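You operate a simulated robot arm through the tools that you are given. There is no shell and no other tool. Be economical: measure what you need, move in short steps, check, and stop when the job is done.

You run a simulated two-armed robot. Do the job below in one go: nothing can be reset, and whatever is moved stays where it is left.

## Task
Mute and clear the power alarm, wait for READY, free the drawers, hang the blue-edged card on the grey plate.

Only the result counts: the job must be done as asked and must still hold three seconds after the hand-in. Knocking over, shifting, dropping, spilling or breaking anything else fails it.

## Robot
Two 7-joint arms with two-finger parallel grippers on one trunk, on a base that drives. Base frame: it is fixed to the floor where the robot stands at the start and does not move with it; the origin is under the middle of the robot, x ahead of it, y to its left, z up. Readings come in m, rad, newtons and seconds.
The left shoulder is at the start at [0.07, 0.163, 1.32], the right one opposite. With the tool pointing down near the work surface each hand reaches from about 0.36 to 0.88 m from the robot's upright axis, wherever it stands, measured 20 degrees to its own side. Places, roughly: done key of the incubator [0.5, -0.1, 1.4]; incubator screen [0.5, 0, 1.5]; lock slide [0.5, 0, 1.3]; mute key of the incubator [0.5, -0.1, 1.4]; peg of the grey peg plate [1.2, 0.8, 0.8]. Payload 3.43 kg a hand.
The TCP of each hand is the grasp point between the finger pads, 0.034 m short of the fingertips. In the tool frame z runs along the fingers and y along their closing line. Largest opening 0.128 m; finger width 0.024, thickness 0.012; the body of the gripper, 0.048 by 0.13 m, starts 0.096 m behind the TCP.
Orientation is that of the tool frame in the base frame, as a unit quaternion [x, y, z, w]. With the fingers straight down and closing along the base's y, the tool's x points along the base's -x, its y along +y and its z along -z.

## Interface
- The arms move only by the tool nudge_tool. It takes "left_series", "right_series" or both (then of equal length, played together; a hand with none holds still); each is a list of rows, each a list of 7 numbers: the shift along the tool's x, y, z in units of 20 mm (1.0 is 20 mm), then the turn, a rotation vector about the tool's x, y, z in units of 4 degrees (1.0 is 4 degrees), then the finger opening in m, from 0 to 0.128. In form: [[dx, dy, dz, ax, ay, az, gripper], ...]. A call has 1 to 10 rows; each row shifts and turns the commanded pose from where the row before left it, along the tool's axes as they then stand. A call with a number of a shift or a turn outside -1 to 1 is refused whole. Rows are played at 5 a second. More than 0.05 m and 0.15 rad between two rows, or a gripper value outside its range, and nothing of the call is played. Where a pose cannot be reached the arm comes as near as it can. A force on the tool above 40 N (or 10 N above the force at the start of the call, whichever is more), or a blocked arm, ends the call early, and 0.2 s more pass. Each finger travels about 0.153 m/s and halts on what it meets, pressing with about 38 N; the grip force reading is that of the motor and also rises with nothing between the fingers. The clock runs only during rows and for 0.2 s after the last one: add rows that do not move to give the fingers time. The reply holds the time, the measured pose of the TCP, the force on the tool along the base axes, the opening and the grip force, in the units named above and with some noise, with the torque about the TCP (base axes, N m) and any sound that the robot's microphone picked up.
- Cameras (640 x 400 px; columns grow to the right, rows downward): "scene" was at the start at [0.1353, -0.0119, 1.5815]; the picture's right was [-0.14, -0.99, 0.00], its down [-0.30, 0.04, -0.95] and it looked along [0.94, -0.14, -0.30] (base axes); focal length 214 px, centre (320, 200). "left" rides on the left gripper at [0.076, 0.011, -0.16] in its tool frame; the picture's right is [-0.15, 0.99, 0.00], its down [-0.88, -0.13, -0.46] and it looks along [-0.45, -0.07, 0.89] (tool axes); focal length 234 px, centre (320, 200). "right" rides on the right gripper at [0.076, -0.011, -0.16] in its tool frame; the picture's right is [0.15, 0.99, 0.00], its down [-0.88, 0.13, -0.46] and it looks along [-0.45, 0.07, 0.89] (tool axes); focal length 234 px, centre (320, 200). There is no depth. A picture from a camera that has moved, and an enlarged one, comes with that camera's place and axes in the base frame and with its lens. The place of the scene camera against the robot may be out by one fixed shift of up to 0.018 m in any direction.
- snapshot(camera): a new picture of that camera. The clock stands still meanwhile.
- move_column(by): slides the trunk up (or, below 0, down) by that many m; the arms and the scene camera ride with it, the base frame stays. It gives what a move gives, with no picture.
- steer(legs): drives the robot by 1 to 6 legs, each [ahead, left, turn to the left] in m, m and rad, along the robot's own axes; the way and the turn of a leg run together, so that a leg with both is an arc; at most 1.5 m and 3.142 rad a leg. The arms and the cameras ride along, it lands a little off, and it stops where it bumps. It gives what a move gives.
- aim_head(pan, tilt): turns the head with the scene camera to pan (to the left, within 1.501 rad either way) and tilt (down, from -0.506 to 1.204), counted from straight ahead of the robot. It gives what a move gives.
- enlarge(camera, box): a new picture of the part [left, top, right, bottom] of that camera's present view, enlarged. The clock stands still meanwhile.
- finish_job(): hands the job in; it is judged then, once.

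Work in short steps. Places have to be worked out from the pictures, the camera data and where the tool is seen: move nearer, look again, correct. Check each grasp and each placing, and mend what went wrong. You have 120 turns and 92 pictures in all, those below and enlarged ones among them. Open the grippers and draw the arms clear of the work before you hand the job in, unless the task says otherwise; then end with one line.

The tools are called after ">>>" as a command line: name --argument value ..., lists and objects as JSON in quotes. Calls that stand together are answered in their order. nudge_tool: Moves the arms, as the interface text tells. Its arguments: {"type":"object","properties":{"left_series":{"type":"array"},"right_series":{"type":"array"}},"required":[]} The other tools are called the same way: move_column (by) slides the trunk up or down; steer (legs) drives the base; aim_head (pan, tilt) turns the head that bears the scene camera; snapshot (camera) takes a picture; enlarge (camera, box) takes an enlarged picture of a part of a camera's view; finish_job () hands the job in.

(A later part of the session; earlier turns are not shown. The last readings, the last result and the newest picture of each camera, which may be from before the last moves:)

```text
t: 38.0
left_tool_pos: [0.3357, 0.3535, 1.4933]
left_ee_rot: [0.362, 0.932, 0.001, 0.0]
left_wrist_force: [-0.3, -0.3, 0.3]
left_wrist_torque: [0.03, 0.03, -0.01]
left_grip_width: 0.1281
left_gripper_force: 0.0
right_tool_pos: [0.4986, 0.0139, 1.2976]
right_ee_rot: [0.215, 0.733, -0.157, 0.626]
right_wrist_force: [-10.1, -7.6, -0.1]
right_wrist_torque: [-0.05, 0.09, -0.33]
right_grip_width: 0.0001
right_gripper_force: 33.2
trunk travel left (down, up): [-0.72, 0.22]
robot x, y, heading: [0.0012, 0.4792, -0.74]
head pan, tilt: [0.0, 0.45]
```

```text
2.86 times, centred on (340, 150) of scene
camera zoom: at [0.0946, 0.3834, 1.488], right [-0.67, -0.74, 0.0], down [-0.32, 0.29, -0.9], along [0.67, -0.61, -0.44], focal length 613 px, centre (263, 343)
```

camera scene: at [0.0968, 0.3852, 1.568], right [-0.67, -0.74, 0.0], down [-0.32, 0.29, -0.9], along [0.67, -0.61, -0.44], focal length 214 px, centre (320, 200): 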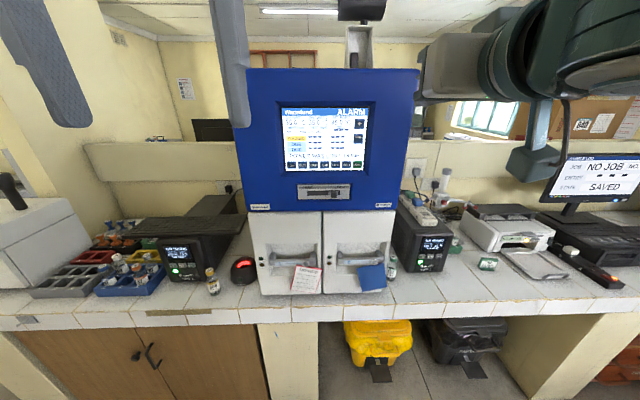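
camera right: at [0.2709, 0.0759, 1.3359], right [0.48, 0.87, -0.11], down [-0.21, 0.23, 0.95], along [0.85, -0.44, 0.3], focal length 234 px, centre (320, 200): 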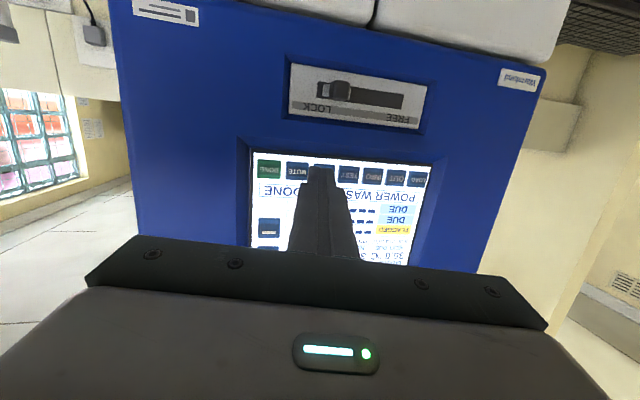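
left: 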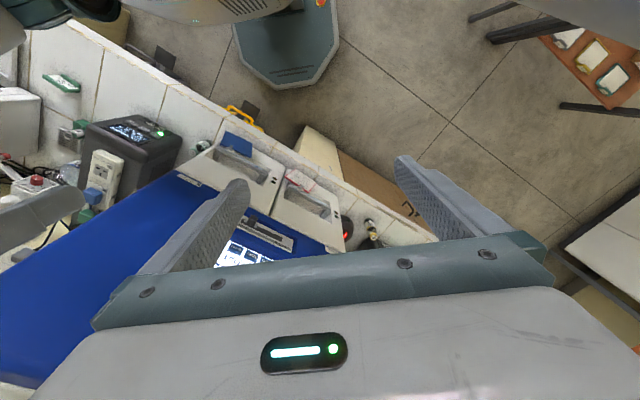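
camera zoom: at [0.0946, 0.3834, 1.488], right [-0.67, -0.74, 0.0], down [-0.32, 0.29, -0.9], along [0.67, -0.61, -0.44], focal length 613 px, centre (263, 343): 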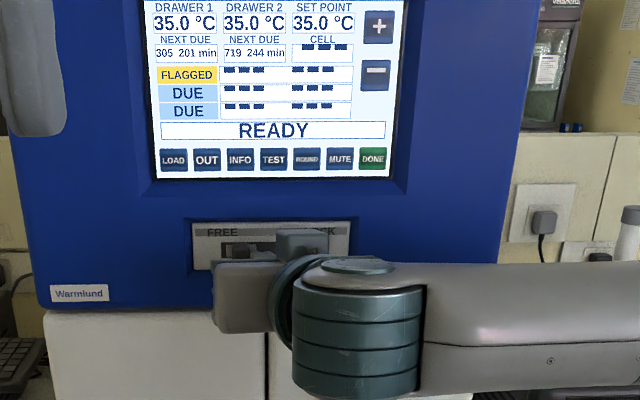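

The screen reads READY, and the knob is at its end stop. Ease off to the right, then back out 12 cm, and look at both cards up close.

>>> nudge_tool --right_series '[[0, -0.4, -0.085, 0, 0, 0, 0], [0.174, 0.205, -0.963, 0, 0, 0, 0], [0.174, 0.205, -0.963, 0, 0, 0, 0], [0.174, 0.205, -0.963, 0, 0, 0, 0], [0.174, 0.205, -0.963, 0, 0, 0, 0], [0.174, 0.205, -0.963, 0, 0, 0, 0], [0.174, 0.205, -0.963, 0, 0, 0, 0], [0, 0, 0, 0, 0, 0, 0]]'

>>> enlarge --camera "scene" --box '[250, 140, 410, 290]'

>>> snapshot --camera "left"

```text
t: 39.8
left_tool_pos: [0.3373, 0.3545, 1.4933]
left_ee_rot: [0.36, 0.933, 0.0, 0.001]
left_wrist_force: [-0.1, -0.6, -0.5]
left_wrist_torque: [0.0, -0.01, 0.0]
left_grip_width: 0.1282
left_gripper_force: 0.0
right_tool_pos: [0.4073, 0.0919, 1.2978]
right_ee_rot: [0.213, 0.735, -0.155, 0.625]
right_wrist_force: [0.2, 0.6, -0.1]
right_wrist_torque: [0.02, 0.0, -0.05]
right_grip_width: 0.0001
right_gripper_force: 33.2
trunk travel left (down, up): [-0.72, 0.22]
robot x, y, heading: [-0.0008, 0.4798, -0.739]
head pan, tilt: [0.0, 0.45]
```

```text
2.67 times, centred on (330, 215) of scene
camera zoom: at [0.0968, 0.3851, 1.4879], right [-0.67, -0.74, 0.0], down [-0.32, 0.29, -0.9], along [0.67, -0.61, -0.44], focal length 572 px, centre (293, 160)
```

zoom: 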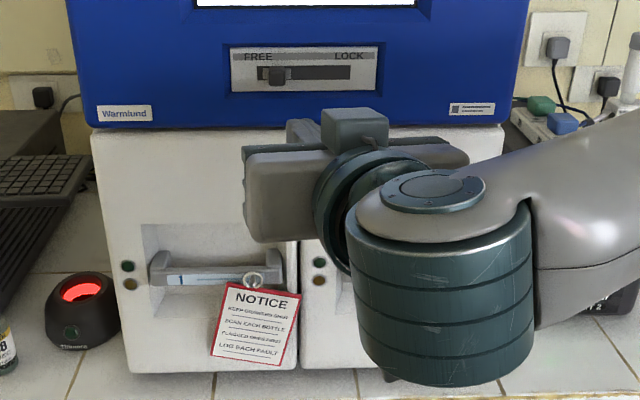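

```text
58 pictures are left
camera left: at [0.2902, 0.4147, 1.6512], right [0.77, 0.63, 0.0], down [0.56, -0.69, 0.46], along [0.29, -0.35, -0.89], focal length 234 px, centre (320, 200)
```

left: 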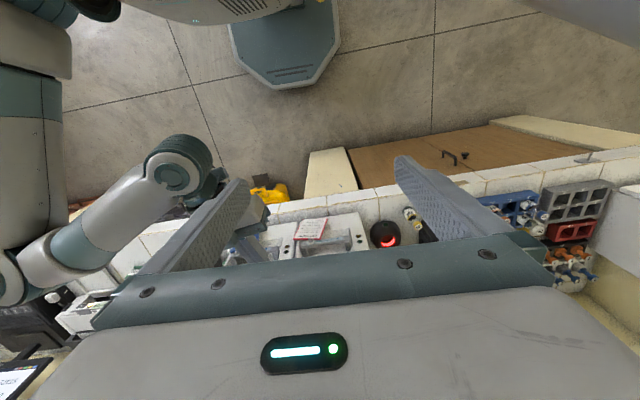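

Slide is at FREE. Look left for the grey peg plate around (1.2,0.8,0.8), and raise/retract the right arm to see handle 2.

>>> nudge_tool --right_series '[[0, -0.9, -0.5, 0, 0, 0, 0], [0, -0.9, -0.5, 0, 0, 0, 0], [0, -0.9, -0.5, 0, 0, 0, 0], [0, -0.9, -0.5, 0, 0, 0, 0], [0, -0.9, -0.5, 0, 0, 0, 0], [0, -0.9, -0.5, 0, 0, 0, 0], [0, -0.9, -0.5, 0, 0, 0, 0], [0, -0.9, -0.5, 0, 0, 0, 0]]'

>>> enlarge --camera "scene" --box '[320, 200, 410, 290]'

>>> aim_head --pan 0.95 --tilt 0.45

>>> snapshot --camera "scene"

```text
t: 41.6
left_tool_pos: [0.3372, 0.3557, 1.4913]
left_ee_rot: [0.361, 0.933, 0.001, 0.001]
left_wrist_force: [-0.4, -0.4, 0.6]
left_wrist_torque: [0.0, -0.04, 0.01]
left_grip_width: 0.128
left_gripper_force: 0.1
right_tool_pos: [0.3259, -0.017, 1.3339]
right_ee_rot: [0.214, 0.735, -0.156, 0.624]
right_wrist_force: [-0.7, -0.1, -0.1]
right_wrist_torque: [-0.01, -0.01, 0.03]
right_grip_width: 0.0001
right_gripper_force: 33.1
right hand out of reach, approached as far as the arm can: row 2, 3, 4, 5, 6, 7, 8
trunk travel left (down, up): [-0.72, 0.22]
robot x, y, heading: [-0.0036, 0.4793, -0.74]
head pan, tilt: [0.0, 0.45]
```

```text
4.44 times, centred on (365, 245) of scene
camera zoom: at [0.0955, 0.3848, 1.488], right [-0.67, -0.74, 0.0], down [-0.32, 0.29, -0.9], along [0.67, -0.61, -0.43], focal length 953 px, centre (120, 0)
```

zoom: 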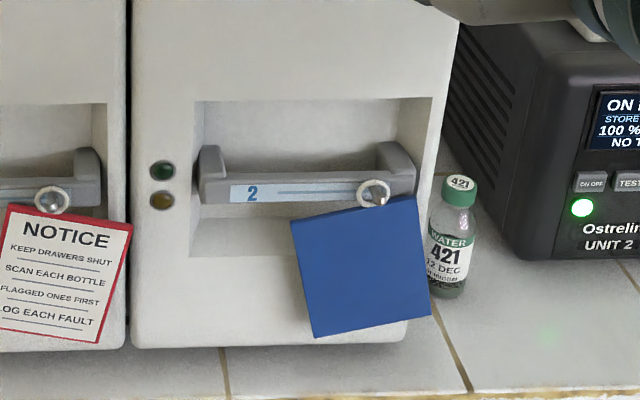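

```text
t: 42.9
left_tool_pos: [0.3386, 0.3554, 1.4922]
left_ee_rot: [0.361, 0.933, 0.0, -0.001]
left_wrist_force: [-0.5, -0.9, 0.0]
left_wrist_torque: [-0.02, -0.04, -0.02]
left_grip_width: 0.1281
left_gripper_force: 0.1
right_tool_pos: [0.3264, -0.0175, 1.3322]
right_ee_rot: [0.214, 0.735, -0.157, 0.624]
right_wrist_force: [-0.5, 0.5, 0.4]
right_wrist_torque: [-0.03, -0.01, 0.03]
right_grip_width: 0.0
right_gripper_force: 32.8
trunk travel left (down, up): [-0.72, 0.22]
robot x, y, heading: [0.0005, 0.4787, -0.739]
head pan, tilt: [0.949, 0.45]
```

```text
56 pictures are left
camera scene: at [0.1187, 0.4664, 1.488], right [0.21, -0.98, 0.0], down [-0.43, -0.09, -0.9], along [0.88, 0.19, -0.44], focal length 214 px, centre (320, 200)
```

scene: 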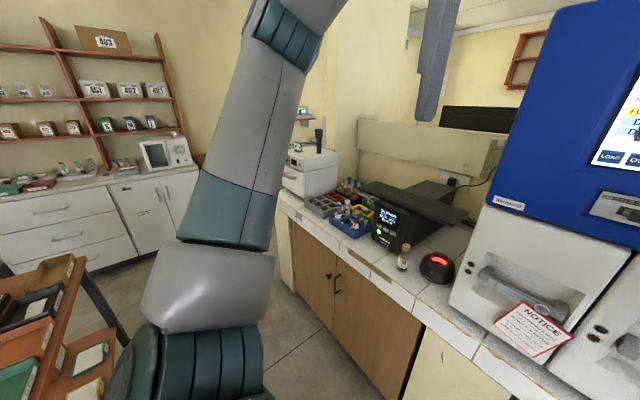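

>>> enlarge --camera "scene" --box '[250, 150, 410, 290]'

```text
2.86 times, centred on (330, 220) of scene
camera zoom: at [0.1187, 0.4664, 1.488], right [0.21, -0.98, 0.0], down [-0.43, -0.09, -0.9], along [0.88, 0.19, -0.44], focal length 613 px, centre (291, 143)
```

zoom: 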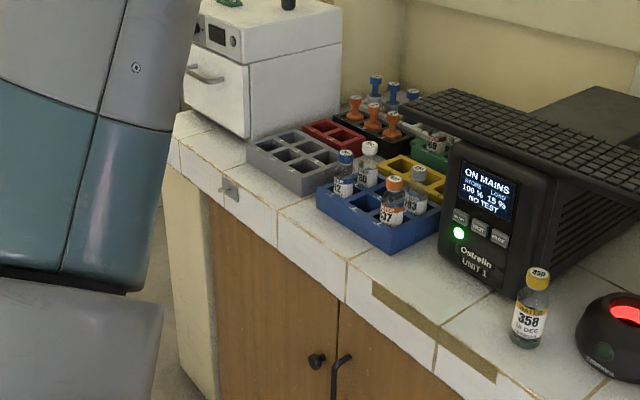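

The grey plate is on the counter's front edge near its left end, about (1.2,0.83,0.82). The tray stand may limit driving left, so I look at it.

>>> aim_head --pan 1.5 --tilt 0.9

>>> snapshot --camera "scene"

```text
t: 43.8
left_tool_pos: [0.3383, 0.3556, 1.4926]
left_ee_rot: [0.361, 0.933, 0.001, 0.0]
left_wrist_force: [0.0, -0.4, 0.0]
left_wrist_torque: [0.0, -0.02, 0.0]
left_grip_width: 0.1282
left_gripper_force: 0.2
right_tool_pos: [0.3262, -0.0161, 1.3318]
right_ee_rot: [0.214, 0.736, -0.156, 0.624]
right_wrist_force: [0.5, 0.4, -0.1]
right_wrist_torque: [0.0, -0.01, 0.0]
right_grip_width: 0.0
right_gripper_force: 33.0
trunk travel left (down, up): [-0.72, 0.22]
robot x, y, heading: [-0.0007, 0.4794, -0.74]
head pan, tilt: [1.499, 0.901]
```

```text
54 pictures are left
camera scene: at [0.0836, 0.4993, 1.4497], right [0.69, -0.73, 0.0], down [-0.57, -0.54, -0.62], along [0.45, 0.43, -0.78], focal length 214 px, centre (320, 200)
```

scene: 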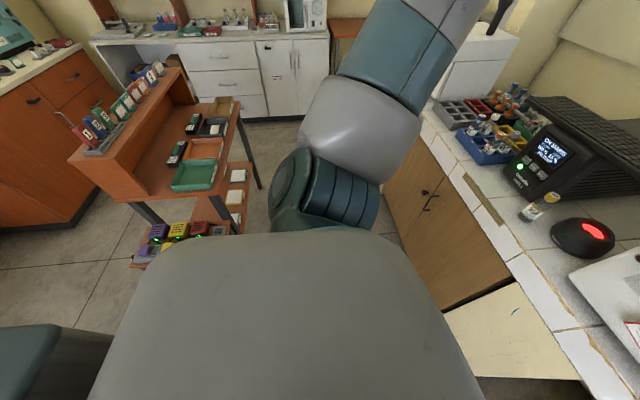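

The stand edge is about 0.38 m behind my centre, so I'll drive left nearer the counter later. Now I straighten the right hand, roll it ~12° to match the card's tilt, open it, and lower the trunk.

>>> nudge_tool --right_series '[[0, 0, 0, 1, 0, 0, 0.02], [0, 0, 0, 1, 0, 0, 0.05], [0, 0, 0, 1, 0, 0, 0.08], [0, 0, 0, 0, -1, 0, 0.1], [0, 0, 0, 0, -1, 0, 0.128], [0, 0, 0, 0, -0.5, 0, 0.128], [0, 0, 0, 0, 0, -1, 0.128], [0, 0, 0, 0, 0, -1, 0.128], [0, 0, 0, 0, 0, -1, 0.128]]'

>>> move_column --by -0.3

>>> aim_head --pan -0.2 --tilt 0.45

>>> snapshot --camera "scene"

>>> snapshot --camera "right"

```text
t: 45.8
left_tool_pos: [0.3377, 0.355, 1.4916]
left_ee_rot: [0.361, 0.933, 0.001, 0.0]
left_wrist_force: [0.5, -0.4, -0.1]
left_wrist_torque: [0.0, 0.01, -0.01]
left_grip_width: 0.1279
left_gripper_force: 0.0
right_tool_pos: [0.3368, -0.0201, 1.3366]
right_ee_rot: [0.185, 0.682, -0.324, 0.629]
right_wrist_force: [-0.1, -0.1, -0.1]
right_wrist_torque: [-0.01, 0.0, 0.04]
right_grip_width: 0.1281
right_gripper_force: 0.0
right hand out of reach, approached as far as the arm can: row 5
trunk travel left (down, up): [-0.72, 0.22]
robot x, y, heading: [-0.0016, 0.4799, -0.741]
head pan, tilt: [1.499, 0.901]
```

```text
t: 48.8
left_tool_pos: [0.3369, 0.3559, 1.193]
left_ee_rot: [0.361, 0.933, 0.0, -0.001]
left_wrist_force: [0.5, -0.2, -0.4]
left_wrist_torque: [-0.01, -0.03, 0.02]
left_grip_width: 0.1282
left_gripper_force: 0.0
right_tool_pos: [0.3358, -0.0205, 1.0365]
right_ee_rot: [0.185, 0.683, -0.322, 0.629]
right_wrist_force: [-0.9, -0.2, -0.1]
right_wrist_torque: [0.01, 0.02, -0.02]
right_grip_width: 0.1279
right_gripper_force: 0.1
trunk travel left (down, up): [-0.42, 0.52]
robot x, y, heading: [-0.0028, 0.4789, -0.737]
head pan, tilt: [1.499, 0.901]
```

```text
t: 50.5
left_tool_pos: [0.338, 0.356, 1.1917]
left_ee_rot: [0.362, 0.932, 0.001, 0.0]
left_wrist_force: [-0.8, 0.2, 1.2]
left_wrist_torque: [0.04, -0.02, 0.02]
left_grip_width: 0.128
left_gripper_force: 0.1
right_tool_pos: [0.3367, -0.0195, 1.0362]
right_ee_rot: [0.185, 0.682, -0.322, 0.629]
right_wrist_force: [0.4, -0.3, -0.2]
right_wrist_torque: [-0.03, 0.02, 0.04]
right_grip_width: 0.1281
right_gripper_force: 0.0
trunk travel left (down, up): [-0.42, 0.52]
robot x, y, heading: [-0.0043, 0.48, -0.735]
head pan, tilt: [-0.201, 0.45]
```

```text
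53 pictures are left
camera scene: at [0.0831, 0.3732, 1.188], right [-0.81, -0.59, 0.0], down [-0.26, 0.35, -0.9], along [0.53, -0.73, -0.44], focal length 214 px, centre (320, 200)
```

scene: 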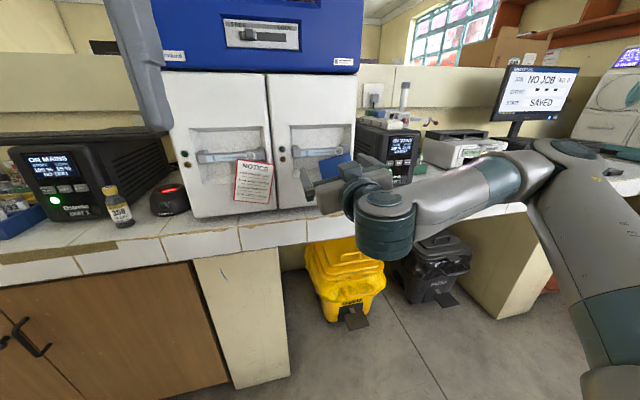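

```text
52 pictures are left
camera right: at [0.2017, 0.067, 0.9636], right [0.63, 0.69, -0.35], down [-0.13, 0.54, 0.83], along [0.76, -0.48, 0.43], focal length 234 px, centre (320, 200)
```

right: 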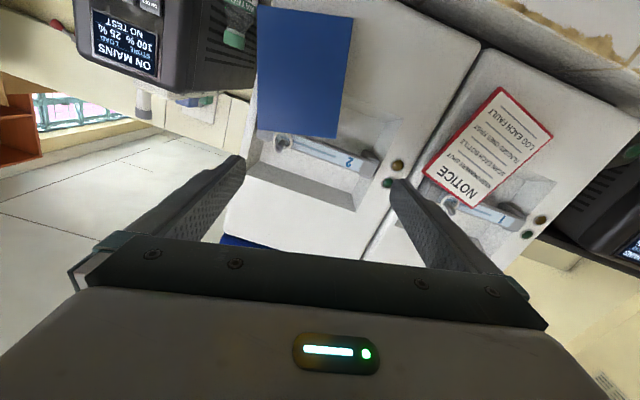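

From the wrist view the card is about 0.091×0.116 m, tilted 14°, with its centre near (l 0.166, z 0.97). I align the open hand in front of it.

>>> nudge_tool --right_series '[[0, 0, 0, 0, 0, -0.6, 0.128], [0.92, -0.495, 0.5, 0, 0, 0, 0.128], [0.92, -0.495, 0.5, 0, 0, 0, 0.128], [0.92, -0.495, 0.5, 0, 0, 0, 0.128], [0, 0, 0, 0, 0, 0, 0.128]]'

>>> snapshot --camera "right"

>>> enlarge --camera "scene" --box '[240, 110, 420, 240]'

```text
t: 51.8
left_tool_pos: [0.3383, 0.3557, 1.1922]
left_ee_rot: [0.362, 0.932, -0.001, -0.001]
left_wrist_force: [0.5, 1.2, -0.6]
left_wrist_torque: [-0.06, -0.01, -0.01]
left_grip_width: 0.1281
left_gripper_force: 0.0
right_tool_pos: [0.3328, -0.0556, 1.0055]
right_ee_rot: [0.171, 0.686, -0.337, 0.622]
right_wrist_force: [-0.6, 0.0, 0.2]
right_wrist_torque: [0.03, -0.01, -0.02]
right_grip_width: 0.1283
right_gripper_force: 0.1
right hand out of reach, approached as far as the arm can: row 4
trunk travel left (down, up): [-0.42, 0.52]
robot x, y, heading: [-0.0011, 0.4786, -0.738]
head pan, tilt: [-0.201, 0.45]
```

```text
51 pictures are left
camera right: at [0.1954, 0.0307, 0.9345], right [0.62, 0.68, -0.39], down [-0.1, 0.56, 0.82], along [0.78, -0.47, 0.42], focal length 234 px, centre (320, 200)
```

right: 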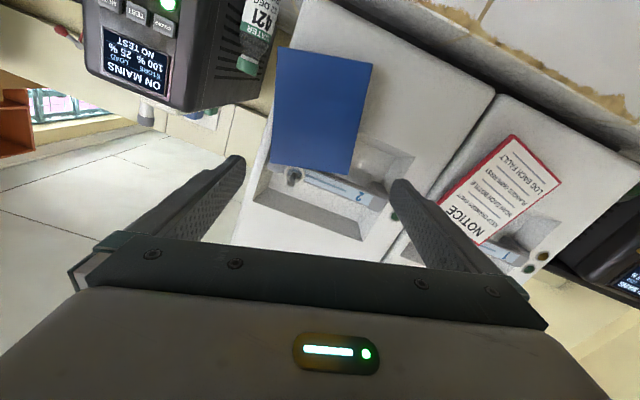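

```text
3.08 times, centred on (330, 175) of scene
camera zoom: at [0.0829, 0.3736, 1.188], right [-0.81, -0.59, 0.0], down [-0.26, 0.35, -0.9], along [0.53, -0.73, -0.43], focal length 660 px, centre (289, 277)
```

zoom: 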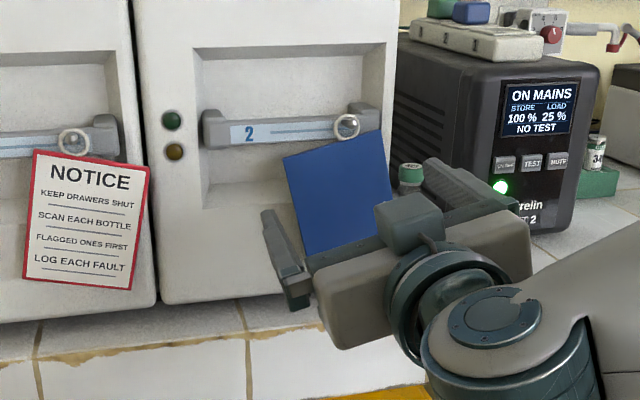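

The arm again can't go lower relative to its shoulder; raise the hand 6.5 cm, centre it, and lower the trunk 8 cm.

>>> nudge_tool --right_series '[[-0.995, -0.483, 0, 0, 0, 0, 0.128], [-0.995, -0.483, 0, 0, 0, 0, 0.128], [-0.995, -0.483, 0, 0, 0, 0, 0.128], [0, 0, 0, 0, 0, 0, 0.128]]'

>>> move_column --by -0.08

>>> snapshot --camera "right"

```text
t: 52.8
left_tool_pos: [0.3384, 0.3549, 1.191]
left_ee_rot: [0.361, 0.933, -0.001, 0.0]
left_wrist_force: [-0.2, 0.6, 0.0]
left_wrist_torque: [0.0, 0.05, 0.0]
left_grip_width: 0.128
left_gripper_force: 0.1
right_tool_pos: [0.3239, -0.0648, 1.0717]
right_ee_rot: [0.172, 0.686, -0.336, 0.622]
right_wrist_force: [0.4, -0.3, -0.5]
right_wrist_torque: [0.05, 0.01, -0.02]
right_grip_width: 0.1279
right_gripper_force: 0.0
trunk travel left (down, up): [-0.42, 0.52]
robot x, y, heading: [-0.0014, 0.4821, -0.739]
head pan, tilt: [-0.201, 0.45]
```

```text
t: 53.9
left_tool_pos: [0.3381, 0.3549, 1.1122]
left_ee_rot: [0.361, 0.933, -0.001, 0.0]
left_wrist_force: [-0.4, 0.2, 0.1]
left_wrist_torque: [-0.03, -0.03, 0.03]
left_grip_width: 0.1279
left_gripper_force: 0.1
right_tool_pos: [0.3239, -0.0644, 0.9908]
right_ee_rot: [0.172, 0.686, -0.336, 0.622]
right_wrist_force: [0.3, -0.2, 1.0]
right_wrist_torque: [0.03, 0.0, 0.01]
right_grip_width: 0.1279
right_gripper_force: 0.1
trunk travel left (down, up): [-0.34, 0.6]
robot x, y, heading: [-0.0045, 0.4809, -0.741]
head pan, tilt: [-0.201, 0.45]
```

```text
49 pictures are left
camera right: at [0.1867, 0.0205, 0.9192], right [0.62, 0.68, -0.39], down [-0.1, 0.56, 0.82], along [0.78, -0.47, 0.42], focal length 234 px, centre (320, 200)
```

right: 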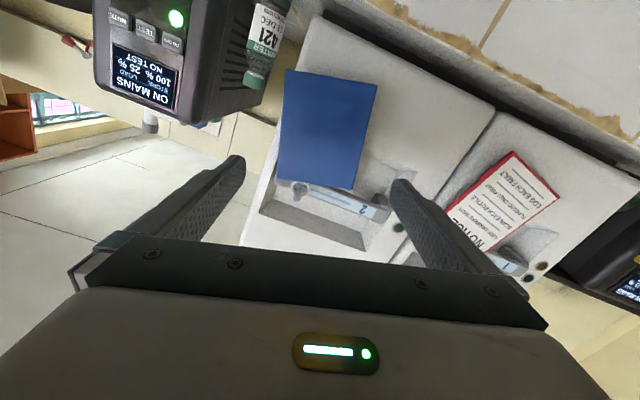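

Hand is centred on the card. Advance 7 cm with the fingers straddling its edges.

>>> nudge_tool --right_series '[[0, 0, 0.7, 0, 0, 0, 0.128], [0, 0, 0.7, 0, 0, 0, 0.128], [0, 0, 0.7, 0, 0, 0, 0.128], [0, 0, 0.7, 0, 0, 0, 0.128], [0, 0, 0.7, 0, 0, 0, 0.128], [0, 0, 0, 0, 0, 0, 0.128]]'

>>> snapshot --camera "right"

>>> enlarge --camera "scene" --box '[250, 60, 410, 200]'

```text
t: 55.3
left_tool_pos: [0.3382, 0.3566, 1.112]
left_ee_rot: [0.361, 0.932, 0.0, 0.0]
left_wrist_force: [-0.1, -0.2, 0.2]
left_wrist_torque: [0.01, -0.02, 0.02]
left_grip_width: 0.128
left_gripper_force: 0.0
right_tool_pos: [0.3758, -0.1129, 0.9914]
right_ee_rot: [0.172, 0.686, -0.336, 0.622]
right_wrist_force: [-0.3, 0.0, -0.2]
right_wrist_torque: [0.01, -0.02, -0.03]
right_grip_width: 0.1283
right_gripper_force: 0.1
trunk travel left (down, up): [-0.34, 0.6]
robot x, y, heading: [0.0002, 0.4822, -0.745]
head pan, tilt: [-0.201, 0.45]
```

```text
48 pictures are left
camera right: at [0.2391, -0.0265, 0.9192], right [0.62, 0.68, -0.39], down [-0.1, 0.56, 0.82], along [0.78, -0.47, 0.42], focal length 234 px, centre (320, 200)
```

right: 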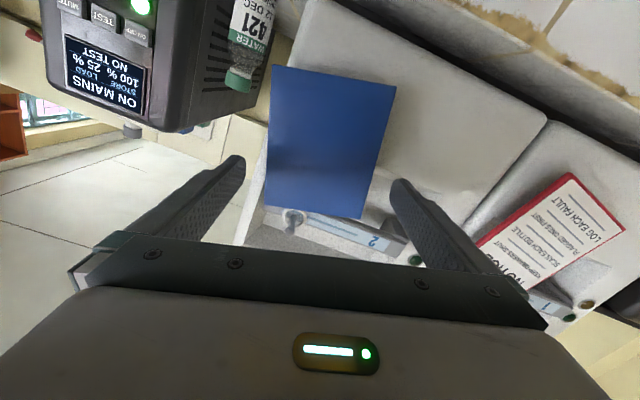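

```text
2.86 times, centred on (330, 130) of scene
camera zoom: at [0.0829, 0.3733, 1.108], right [-0.81, -0.59, 0.0], down [-0.26, 0.35, -0.9], along [0.53, -0.73, -0.44], focal length 613 px, centre (291, 400)
```

zoom: 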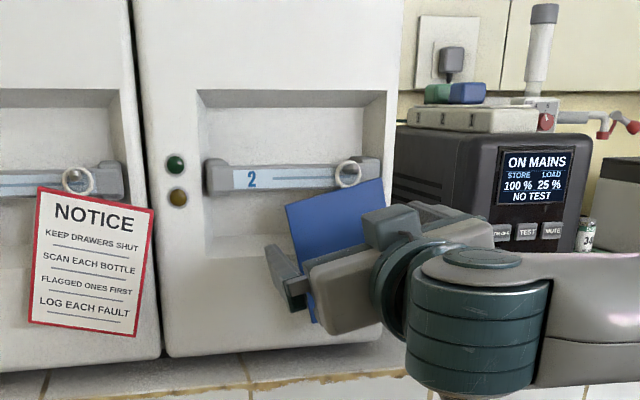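

Tips are about level with the card (f≈0.39). Advance 13 mm more slowly, watching force.

>>> nudge_tool --right_series '[[0, 0, 0.22, 0, 0, 0, 0.128], [0, 0, 0.22, 0, 0, 0, 0.128], [0, 0, 0.22, 0, 0, 0, 0.128], [0, 0, 0, 0, 0, 0, 0.128]]'

>>> snapshot --camera "right"

```text
t: 56.3
left_tool_pos: [0.3382, 0.3558, 1.1122]
left_ee_rot: [0.361, 0.933, 0.0, 0.0]
left_wrist_force: [0.5, -0.3, 0.2]
left_wrist_torque: [-0.02, 0.01, 0.0]
left_grip_width: 0.1281
left_gripper_force: 0.1
right_tool_pos: [0.3853, -0.1208, 0.9905]
right_ee_rot: [0.171, 0.686, -0.335, 0.622]
right_wrist_force: [-1.0, -0.3, 0.3]
right_wrist_torque: [0.02, 0.01, 0.03]
right_grip_width: 0.1279
right_gripper_force: 0.0
trunk travel left (down, up): [-0.34, 0.6]
robot x, y, heading: [-0.0019, 0.4833, -0.74]
head pan, tilt: [-0.201, 0.45]
```

```text
46 pictures are left
camera right: at [0.2482, -0.0357, 0.9191], right [0.62, 0.68, -0.39], down [-0.1, 0.56, 0.82], along [0.78, -0.47, 0.42], focal length 234 px, centre (320, 200)
```

right: 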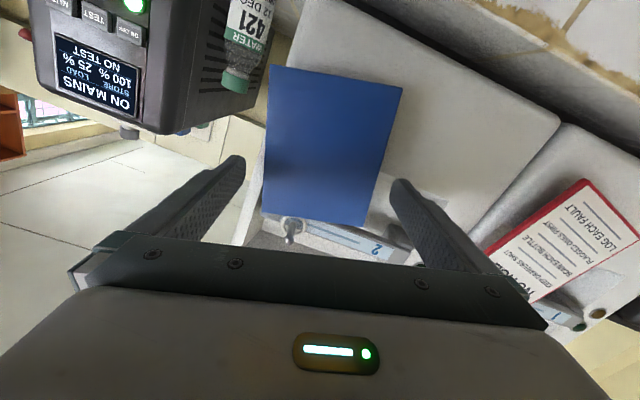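

Tips now reach ~15 mm beyond the card plane. Close on the card.

>>> nudge_tool --right_series '[[0, 0, 0, 0, 0, 0, 0.115], [0, 0, 0, 0, 0, 0, 0.105], [0, 0, 0, 0, 0, 0, 0.098], [0, 0, 0, 0, 0, 0, 0.092], [0, 0, 0, 0, 0, 0, 0.086], [0, 0, 0, 0, 0, 0, 0.08], [0, 0, 0, 0, 0, 0, 0.08]]'

>>> snapshot --camera "right"

>>> enlarge --camera "scene" --box '[270, 60, 390, 180]'

```text
t: 57.9
left_tool_pos: [0.3392, 0.3562, 1.1107]
left_ee_rot: [0.36, 0.933, 0.001, 0.0]
left_wrist_force: [-0.3, 0.0, -0.3]
left_wrist_torque: [0.01, -0.01, 0.02]
left_grip_width: 0.128
left_gripper_force: 0.0
right_tool_pos: [0.3847, -0.1234, 0.9901]
right_ee_rot: [0.172, 0.686, -0.336, 0.622]
right_wrist_force: [-0.4, 0.2, -0.1]
right_wrist_torque: [0.0, 0.03, -0.01]
right_grip_width: 0.0943
right_gripper_force: 38.9
trunk travel left (down, up): [-0.34, 0.6]
robot x, y, heading: [-0.0025, 0.4784, -0.737]
head pan, tilt: [-0.201, 0.45]
```

```text
45 pictures are left
camera right: at [0.2482, -0.0357, 0.9191], right [0.62, 0.68, -0.39], down [-0.1, 0.56, 0.82], along [0.78, -0.47, 0.42], focal length 234 px, centre (320, 200)
```

right: 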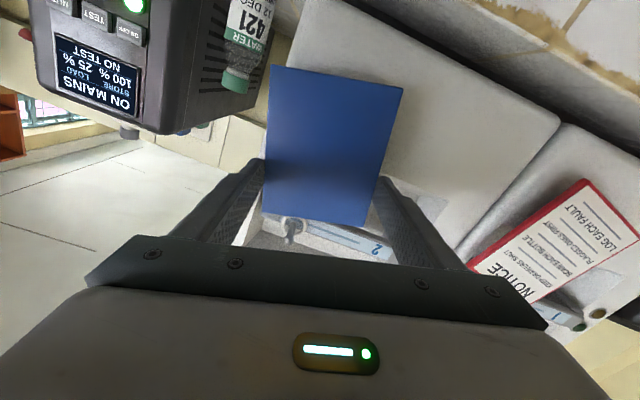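

```text
3.33 times, centred on (330, 120) of scene
camera zoom: at [0.0831, 0.3731, 1.108], right [-0.81, -0.59, 0.0], down [-0.26, 0.35, -0.9], along [0.53, -0.73, -0.44], focal length 715 px, centre (287, 467)
```

zoom: 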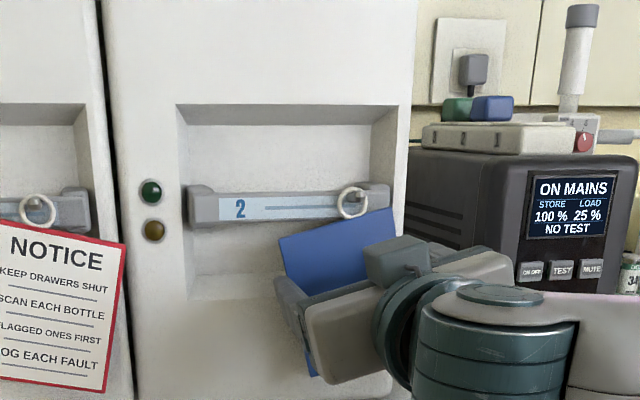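

Gripped (opening 0.0943 m). Look closely at the ring and its peg before lifting.

>>> enlarge --camera "scene" --box '[320, 82, 352, 106]'

>>> enlarge --camera "right" --box '[250, 190, 340, 250]'

```text
16.00 times, centred on (336, 94) of scene
camera zoom: at [0.0831, 0.3731, 1.108], right [-0.81, -0.59, 0.0], down [-0.26, 0.35, -0.9], along [0.53, -0.73, -0.44], focal length 3432 px, centre (64, 1896)
```

zoom: 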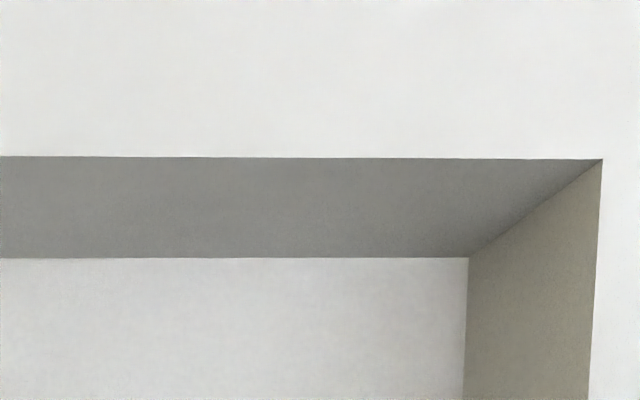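

```text
6.67 times, centred on (295, 220) of right
camera zoom: at [0.2482, -0.0357, 0.9191], right [0.62, 0.68, -0.39], down [-0.1, 0.56, 0.82], along [0.78, -0.47, 0.42], focal length 1561 px, centre (487, 67)
```

zoom: 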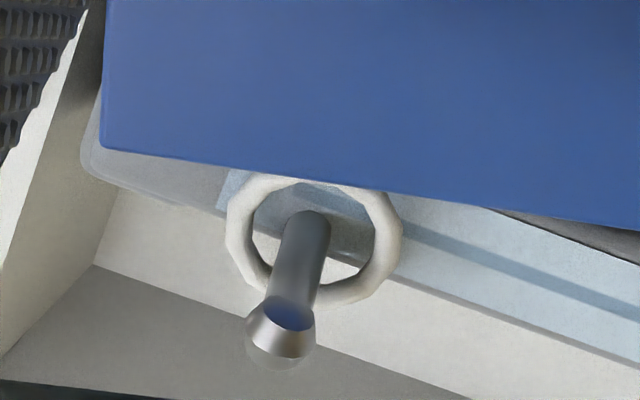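

The peg is a horizontal stem ~30 mm long with a small head; the ring's hole is about 16 mm. Lift 4.5 mm to centre it, then pull straight back 5 cm.

>>> nudge_tool --right_series '[[-0.109, -0.028, 0, 0, 0, 0, 0.08], [-0.109, -0.028, 0, 0, 0, 0, 0.08], [0, 0, 0, 0, 0, 0, 0.08]]'

>>> enlarge --camera "right" --box '[250, 190, 340, 250]'

```text
t: 58.7
left_tool_pos: [0.3388, 0.355, 1.1111]
left_ee_rot: [0.361, 0.933, -0.001, 0.0]
left_wrist_force: [0.2, -0.7, 0.3]
left_wrist_torque: [-0.02, -0.03, 0.01]
left_grip_width: 0.1281
left_gripper_force: 0.0
right_tool_pos: [0.3861, -0.1204, 0.996]
right_ee_rot: [0.172, 0.686, -0.336, 0.622]
right_wrist_force: [-0.1, -0.1, 0.0]
right_wrist_torque: [0.01, -0.02, 0.02]
right_grip_width: 0.0945
right_gripper_force: 38.5
trunk travel left (down, up): [-0.34, 0.6]
robot x, y, heading: [0.0005, 0.4825, -0.738]
head pan, tilt: [-0.201, 0.45]
```

```text
6.67 times, centred on (295, 220) of right
camera zoom: at [0.2484, -0.0356, 0.9236], right [0.62, 0.68, -0.39], down [-0.1, 0.56, 0.82], along [0.78, -0.47, 0.42], focal length 1561 px, centre (487, 67)
```

zoom: 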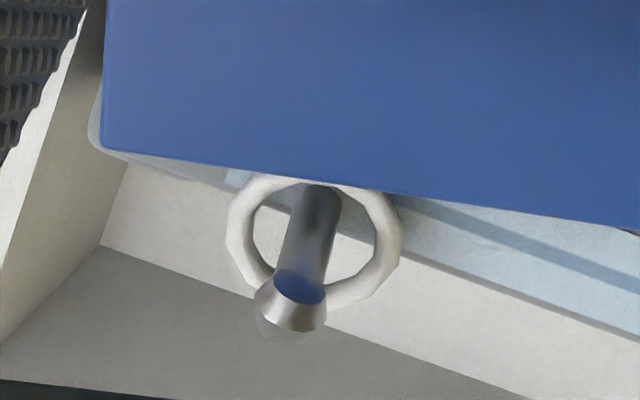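

Stem looks centred in the ring. Pull straight back.

>>> nudge_tool --right_series '[[0, 0, -0.4, 0, 0, 0, 0.08], [0, 0, -0.4, 0, 0, 0, 0.08], [0, 0, -0.4, 0, 0, 0, 0.08], [0, 0, -0.4, 0, 0, 0, 0.08], [0, 0, -0.4, 0, 0, 0, 0.08], [0, 0, -0.4, 0, 0, 0, 0.08], [0, 0, -0.4, 0, 0, 0, 0.08], [0, 0, 0, 0, 0, 0, 0.08]]'

>>> snapshot --camera "right"

>>> enlarge --camera "scene" --box '[240, 80, 400, 200]'

```text
t: 60.5
left_tool_pos: [0.3382, 0.3564, 1.1124]
left_ee_rot: [0.361, 0.933, 0.0, -0.001]
left_wrist_force: [0.9, 0.6, 0.7]
left_wrist_torque: [-0.01, 0.02, -0.02]
left_grip_width: 0.1282
left_gripper_force: 0.0
right_tool_pos: [0.3437, -0.0834, 0.995]
right_ee_rot: [0.173, 0.686, -0.336, 0.622]
right_wrist_force: [-0.1, 0.5, 0.6]
right_wrist_torque: [0.0, 0.02, 0.01]
right_grip_width: 0.0946
right_gripper_force: 37.8
trunk travel left (down, up): [-0.34, 0.6]
robot x, y, heading: [-0.0004, 0.482, -0.74]
head pan, tilt: [-0.201, 0.45]
```

```text
40 pictures are left
camera right: at [0.2067, 0.0021, 0.9237], right [0.62, 0.68, -0.39], down [-0.1, 0.56, 0.82], along [0.78, -0.47, 0.42], focal length 234 px, centre (320, 200)
```

right: 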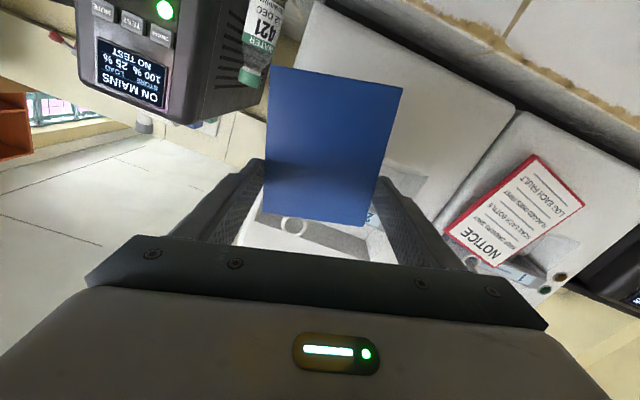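

```text
3.33 times, centred on (320, 140) of scene
camera zoom: at [0.0831, 0.3731, 1.108], right [-0.81, -0.59, 0.0], down [-0.26, 0.35, -0.9], along [0.53, -0.73, -0.44], focal length 715 px, centre (320, 400)
```

zoom: 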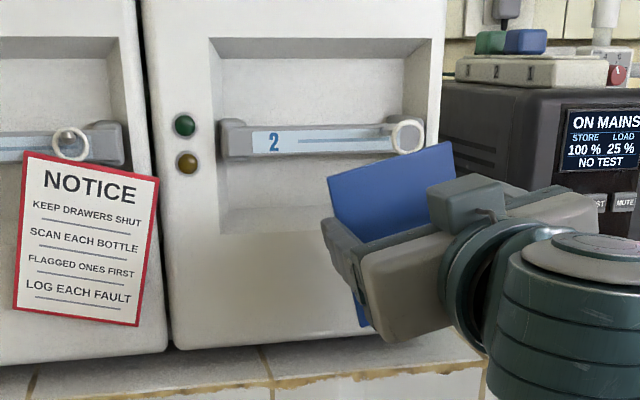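

Card is free. Retract it a bit, raise the trunk, then drive left along the counter, stopping short of the plate.

>>> nudge_tool --right_series '[[0, 0, -0.6, 0, 0, 0, 0.08], [0, 0, -0.6, 0, 0, 0, 0.08], [0, 0, -0.6, 0, 0, 0, 0.08], [0, 0, -0.6, 0, 0, 0, 0.08], [0, 0, 0, 0, 0, 0, 0.08]]'

>>> move_column --by 0.2

>>> steer --legs '[[0, 0.3, 0], [0.1, 0.3, 0], [0, 0.5, 0]]'

>>> snapshot --camera "scene"

```text
t: 61.7
left_tool_pos: [0.3378, 0.3554, 1.112]
left_ee_rot: [0.361, 0.932, -0.001, 0.0]
left_wrist_force: [-0.2, 0.2, -0.4]
left_wrist_torque: [-0.01, 0.02, -0.02]
left_grip_width: 0.1282
left_gripper_force: 0.0
right_tool_pos: [0.3069, -0.0506, 0.9955]
right_ee_rot: [0.171, 0.686, -0.335, 0.622]
right_wrist_force: [1.0, 0.2, -0.1]
right_wrist_torque: [0.0, -0.02, 0.01]
right_grip_width: 0.0946
right_gripper_force: 37.7
trunk travel left (down, up): [-0.34, 0.6]
robot x, y, heading: [0.0001, 0.4823, -0.742]
head pan, tilt: [-0.201, 0.45]
```

```text
t: 63.9
left_tool_pos: [0.3381, 0.3549, 1.3129]
left_ee_rot: [0.361, 0.933, 0.0, 0.0]
left_wrist_force: [1.2, 0.1, -0.1]
left_wrist_torque: [0.01, 0.02, -0.03]
left_grip_width: 0.1279
left_gripper_force: 0.0
right_tool_pos: [0.3088, -0.0513, 1.1943]
right_ee_rot: [0.171, 0.686, -0.335, 0.622]
right_wrist_force: [0.7, 0.0, -0.5]
right_wrist_torque: [0.0, -0.04, 0.02]
right_grip_width: 0.0943
right_gripper_force: 38.1
trunk travel left (down, up): [-0.54, 0.4]
robot x, y, heading: [-0.0043, 0.4805, -0.74]
head pan, tilt: [-0.201, 0.45]
```

```text
t: 70.2
left_tool_pos: [1.1546, 1.1052, 1.3127]
left_ee_rot: [0.36, 0.933, 0.0, 0.0]
left_wrist_force: [-0.4, 0.4, -0.2]
left_wrist_torque: [0.01, 0.03, -0.07]
left_grip_width: 0.1281
left_gripper_force: 0.0
right_tool_pos: [1.1254, 0.6979, 1.1953]
right_ee_rot: [0.17, 0.686, -0.334, 0.623]
right_wrist_force: [0.7, -0.1, 0.6]
right_wrist_torque: [-0.03, 0.03, 0.02]
right_grip_width: 0.0943
right_gripper_force: 38.2
trunk travel left (down, up): [-0.54, 0.4]
robot x, y, heading: [0.8129, 1.225, -0.733]
head pan, tilt: [-0.201, 0.45]
```

```text
38 pictures are left
camera scene: at [0.8987, 1.122, 1.308], right [-0.81, -0.59, 0.0], down [-0.26, 0.35, -0.9], along [0.53, -0.72, -0.44], focal length 214 px, centre (320, 200)
```

scene: 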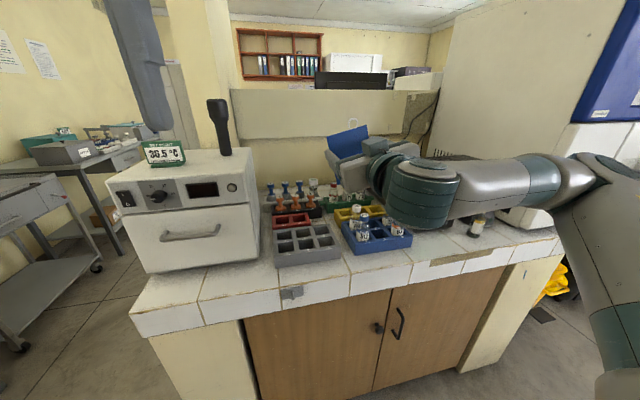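

Arrived. Zoom in on the grey plate and its peg.

>>> enlarge --camera "scene" --box '[265, 272, 325, 312]'

```text
10.00 times, centred on (295, 292) of scene
camera zoom: at [0.8987, 1.122, 1.308], right [-0.81, -0.59, 0.0], down [-0.26, 0.35, -0.9], along [0.53, -0.72, -0.44], focal length 2145 px, centre (570, -720)
```

zoom: 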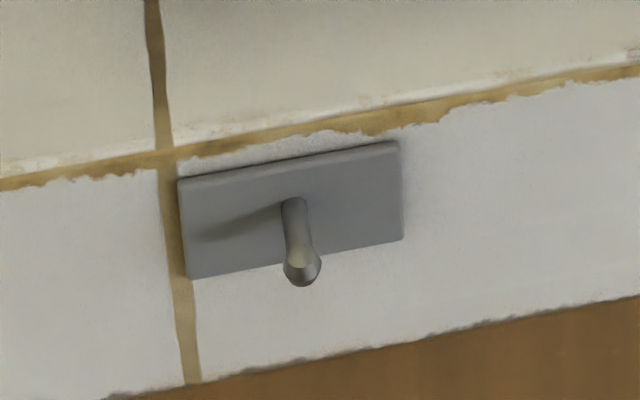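

Peg base triangulates to (1.209,0.831,0.824). I'm too close for inserting; back up 11 cm and go left 15.5 cm (about 8 cm stays free behind), then lower the trunk.

>>> steer --legs '[[-0.11, 0.155, 0]]'

>>> move_column --by -0.3

>>> snapshot --camera "scene"

>>> snapshot --camera "right"

```text
t: 71.8
left_tool_pos: [1.1767, 1.2953, 1.3124]
left_ee_rot: [0.359, 0.933, -0.001, 0.001]
left_wrist_force: [-0.2, 0.3, -0.1]
left_wrist_torque: [-0.04, -0.02, -0.01]
left_grip_width: 0.128
left_gripper_force: 0.0
right_tool_pos: [1.1483, 0.888, 1.1968]
right_ee_rot: [0.17, 0.686, -0.334, 0.623]
right_wrist_force: [0.2, -0.4, 0.0]
right_wrist_torque: [-0.03, 0.0, 0.02]
right_grip_width: 0.0947
right_gripper_force: 37.8
trunk travel left (down, up): [-0.54, 0.4]
robot x, y, heading: [0.8387, 1.4137, -0.734]
head pan, tilt: [-0.201, 0.45]
```

```text
t: 74.8
left_tool_pos: [1.177, 1.2943, 1.0124]
left_ee_rot: [0.358, 0.934, 0.001, 0.0]
left_wrist_force: [-0.5, -0.1, 0.2]
left_wrist_torque: [0.02, 0.0, 0.02]
left_grip_width: 0.1279
left_gripper_force: 0.1
right_tool_pos: [1.1478, 0.886, 0.8951]
right_ee_rot: [0.17, 0.686, -0.334, 0.623]
right_wrist_force: [0.6, -0.3, 0.1]
right_wrist_torque: [0.02, 0.02, 0.0]
right_grip_width: 0.0945
right_gripper_force: 38.1
trunk travel left (down, up): [-0.24, 0.7]
robot x, y, heading: [0.8363, 1.413, -0.738]
head pan, tilt: [-0.201, 0.45]
```

```text
36 pictures are left
camera scene: at [0.921, 1.3106, 1.008], right [-0.8, -0.59, 0.0], down [-0.26, 0.35, -0.9], along [0.53, -0.72, -0.44], focal length 214 px, centre (320, 200)
```

scene: 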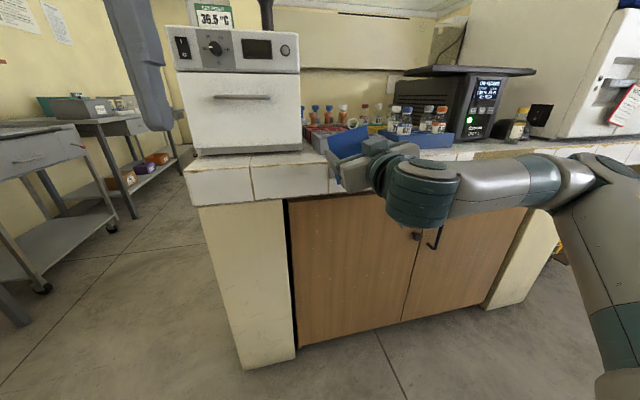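

```text
35 pictures are left
camera right: at [1.0108, 0.9719, 0.8236], right [0.62, 0.68, -0.39], down [-0.11, 0.56, 0.82], along [0.78, -0.47, 0.42], focal length 234 px, centre (320, 200)
```

right: 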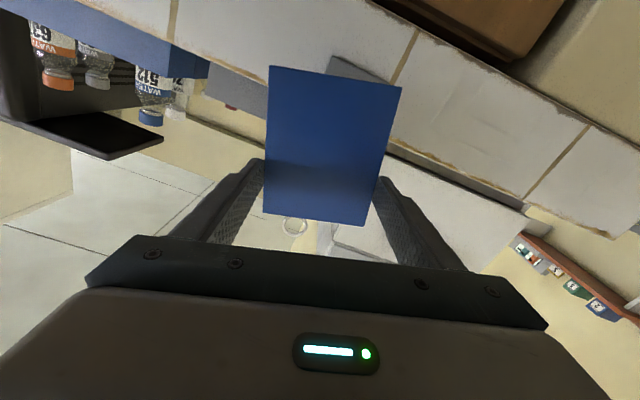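

Check the peg and the ring in the scene camera from the new position.

>>> enlarge --camera "scene" --box '[290, 110, 410, 200]'

>>> enlarge --camera "right" --box '[250, 40, 430, 240]'

```text
4.44 times, centred on (350, 155) of scene
camera zoom: at [0.921, 1.3106, 1.008], right [-0.8, -0.59, 0.0], down [-0.26, 0.35, -0.9], along [0.53, -0.72, -0.44], focal length 953 px, centre (187, 400)
```

zoom: 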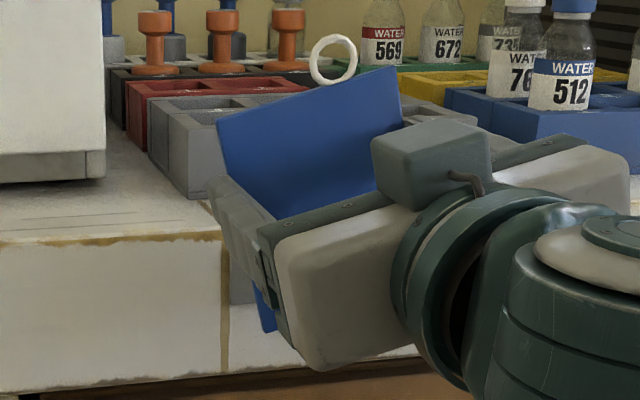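

```text
2.00 times, centred on (340, 140) of right
camera zoom: at [1.0108, 0.9719, 0.8236], right [0.62, 0.68, -0.39], down [-0.11, 0.56, 0.82], along [0.78, -0.47, 0.42], focal length 468 px, centre (280, 320)
```

zoom: 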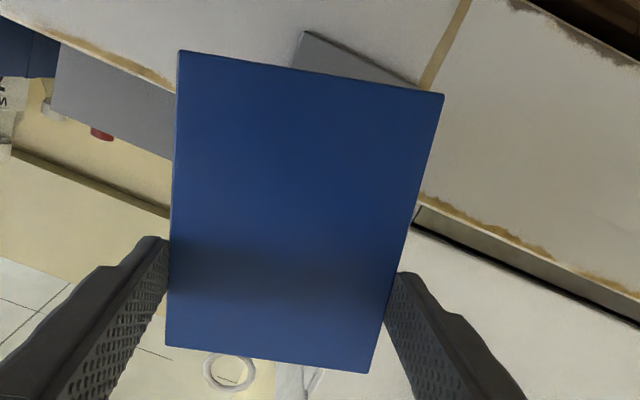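

Ring is at about (1.1615,0.862,0.948); it needs ~9 mm left and ~125 mm down to line up with the peg. Apply both, then look through the ring.

>>> nudge_tool --right_series '[[-0.112, 0.436, 0, 0, 0, 0, 0.08], [0, 0, 0, 0, 0, 0, 0.08]]'

>>> move_column --by -0.123

>>> aim_head --pan -0.25 --tilt 0.2

>>> snapshot --camera "scene"

```text
t: 75.3
left_tool_pos: [1.1758, 1.2943, 1.0116]
left_ee_rot: [0.36, 0.933, 0.0, 0.0]
left_wrist_force: [-0.4, -0.3, 0.0]
left_wrist_torque: [0.0, -0.04, 0.04]
left_grip_width: 0.1279
left_gripper_force: 0.1
right_tool_pos: [1.1545, 0.8935, 0.895]
right_ee_rot: [0.17, 0.686, -0.334, 0.623]
right_wrist_force: [0.1, -1.0, 0.4]
right_wrist_torque: [-0.01, -0.01, 0.0]
right_grip_width: 0.0945
right_gripper_force: 38.2
trunk travel left (down, up): [-0.24, 0.7]
robot x, y, heading: [0.8416, 1.4162, -0.737]
head pan, tilt: [-0.201, 0.45]
```

```text
t: 76.9
left_tool_pos: [1.1774, 1.2946, 0.8876]
left_ee_rot: [0.359, 0.933, -0.001, 0.0]
left_wrist_force: [-0.7, 0.5, -0.7]
left_wrist_torque: [-0.01, 0.01, 0.01]
left_grip_width: 0.1278
left_gripper_force: 0.0
right_tool_pos: [1.1544, 0.8937, 0.7723]
right_ee_rot: [0.17, 0.686, -0.334, 0.623]
right_wrist_force: [-0.5, 0.2, 0.0]
right_wrist_torque: [0.01, 0.01, 0.0]
right_grip_width: 0.0944
right_gripper_force: 37.7
trunk travel left (down, up): [-0.117, 0.823]
robot x, y, heading: [0.8386, 1.4181, -0.734]
head pan, tilt: [-0.201, 0.45]
```

```text
t: 77.7
left_tool_pos: [1.1764, 1.294, 0.8894]
left_ee_rot: [0.358, 0.934, 0.0, 0.0]
left_wrist_force: [-0.4, 0.1, 0.0]
left_wrist_torque: [0.01, 0.01, 0.02]
left_grip_width: 0.128
left_gripper_force: 0.2
right_tool_pos: [1.155, 0.8932, 0.7724]
right_ee_rot: [0.169, 0.687, -0.334, 0.623]
right_wrist_force: [1.0, 0.7, 0.2]
right_wrist_torque: [-0.04, 0.02, -0.03]
right_grip_width: 0.0943
right_gripper_force: 38.3
trunk travel left (down, up): [-0.117, 0.823]
robot x, y, heading: [0.8373, 1.4175, -0.739]
head pan, tilt: [-0.25, 0.201]
```

```text
32 pictures are left
camera scene: at [0.9181, 1.307, 0.9081], right [-0.83, -0.55, 0.0], down [-0.11, 0.17, -0.98], along [0.54, -0.82, -0.2], focal length 214 px, centre (320, 200)
```

scene: 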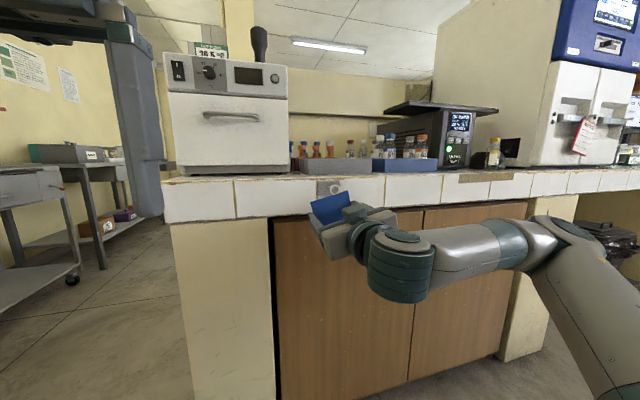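

>>> enlarge --camera "scene" --box '[308, 168, 364, 208]'

>>> enlarge --camera "right" --box '[250, 190, 340, 250]'

```text
10.00 times, centred on (336, 188) of scene
camera zoom: at [0.9181, 1.307, 0.9081], right [-0.83, -0.55, 0.0], down [-0.11, 0.17, -0.98], along [0.54, -0.82, -0.2], focal length 2145 px, centre (160, 320)
```

zoom: 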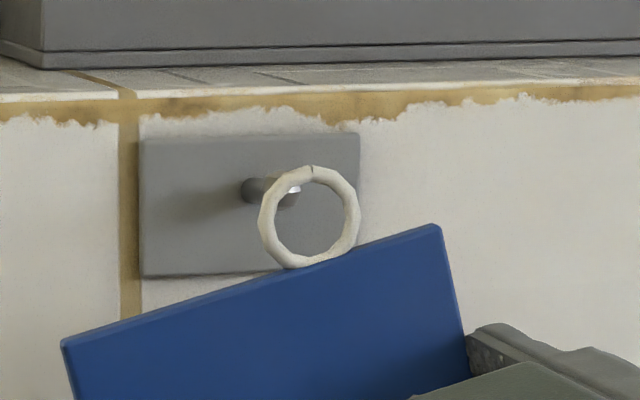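

```text
6.67 times, centred on (295, 220) of right
camera zoom: at [1.0171, 0.9784, 0.7007], right [0.62, 0.68, -0.39], down [-0.11, 0.56, 0.82], along [0.78, -0.47, 0.42], focal length 1561 px, centre (487, 67)
```

zoom: 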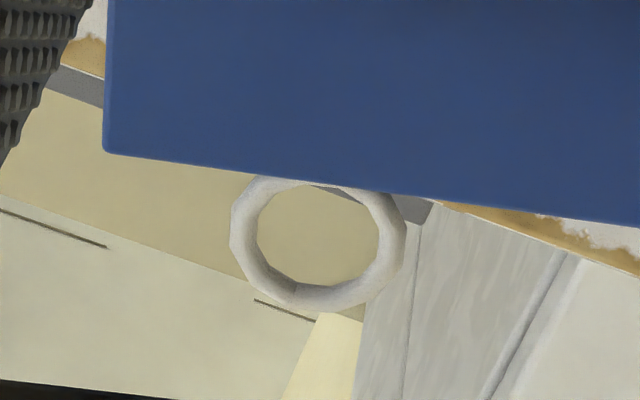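

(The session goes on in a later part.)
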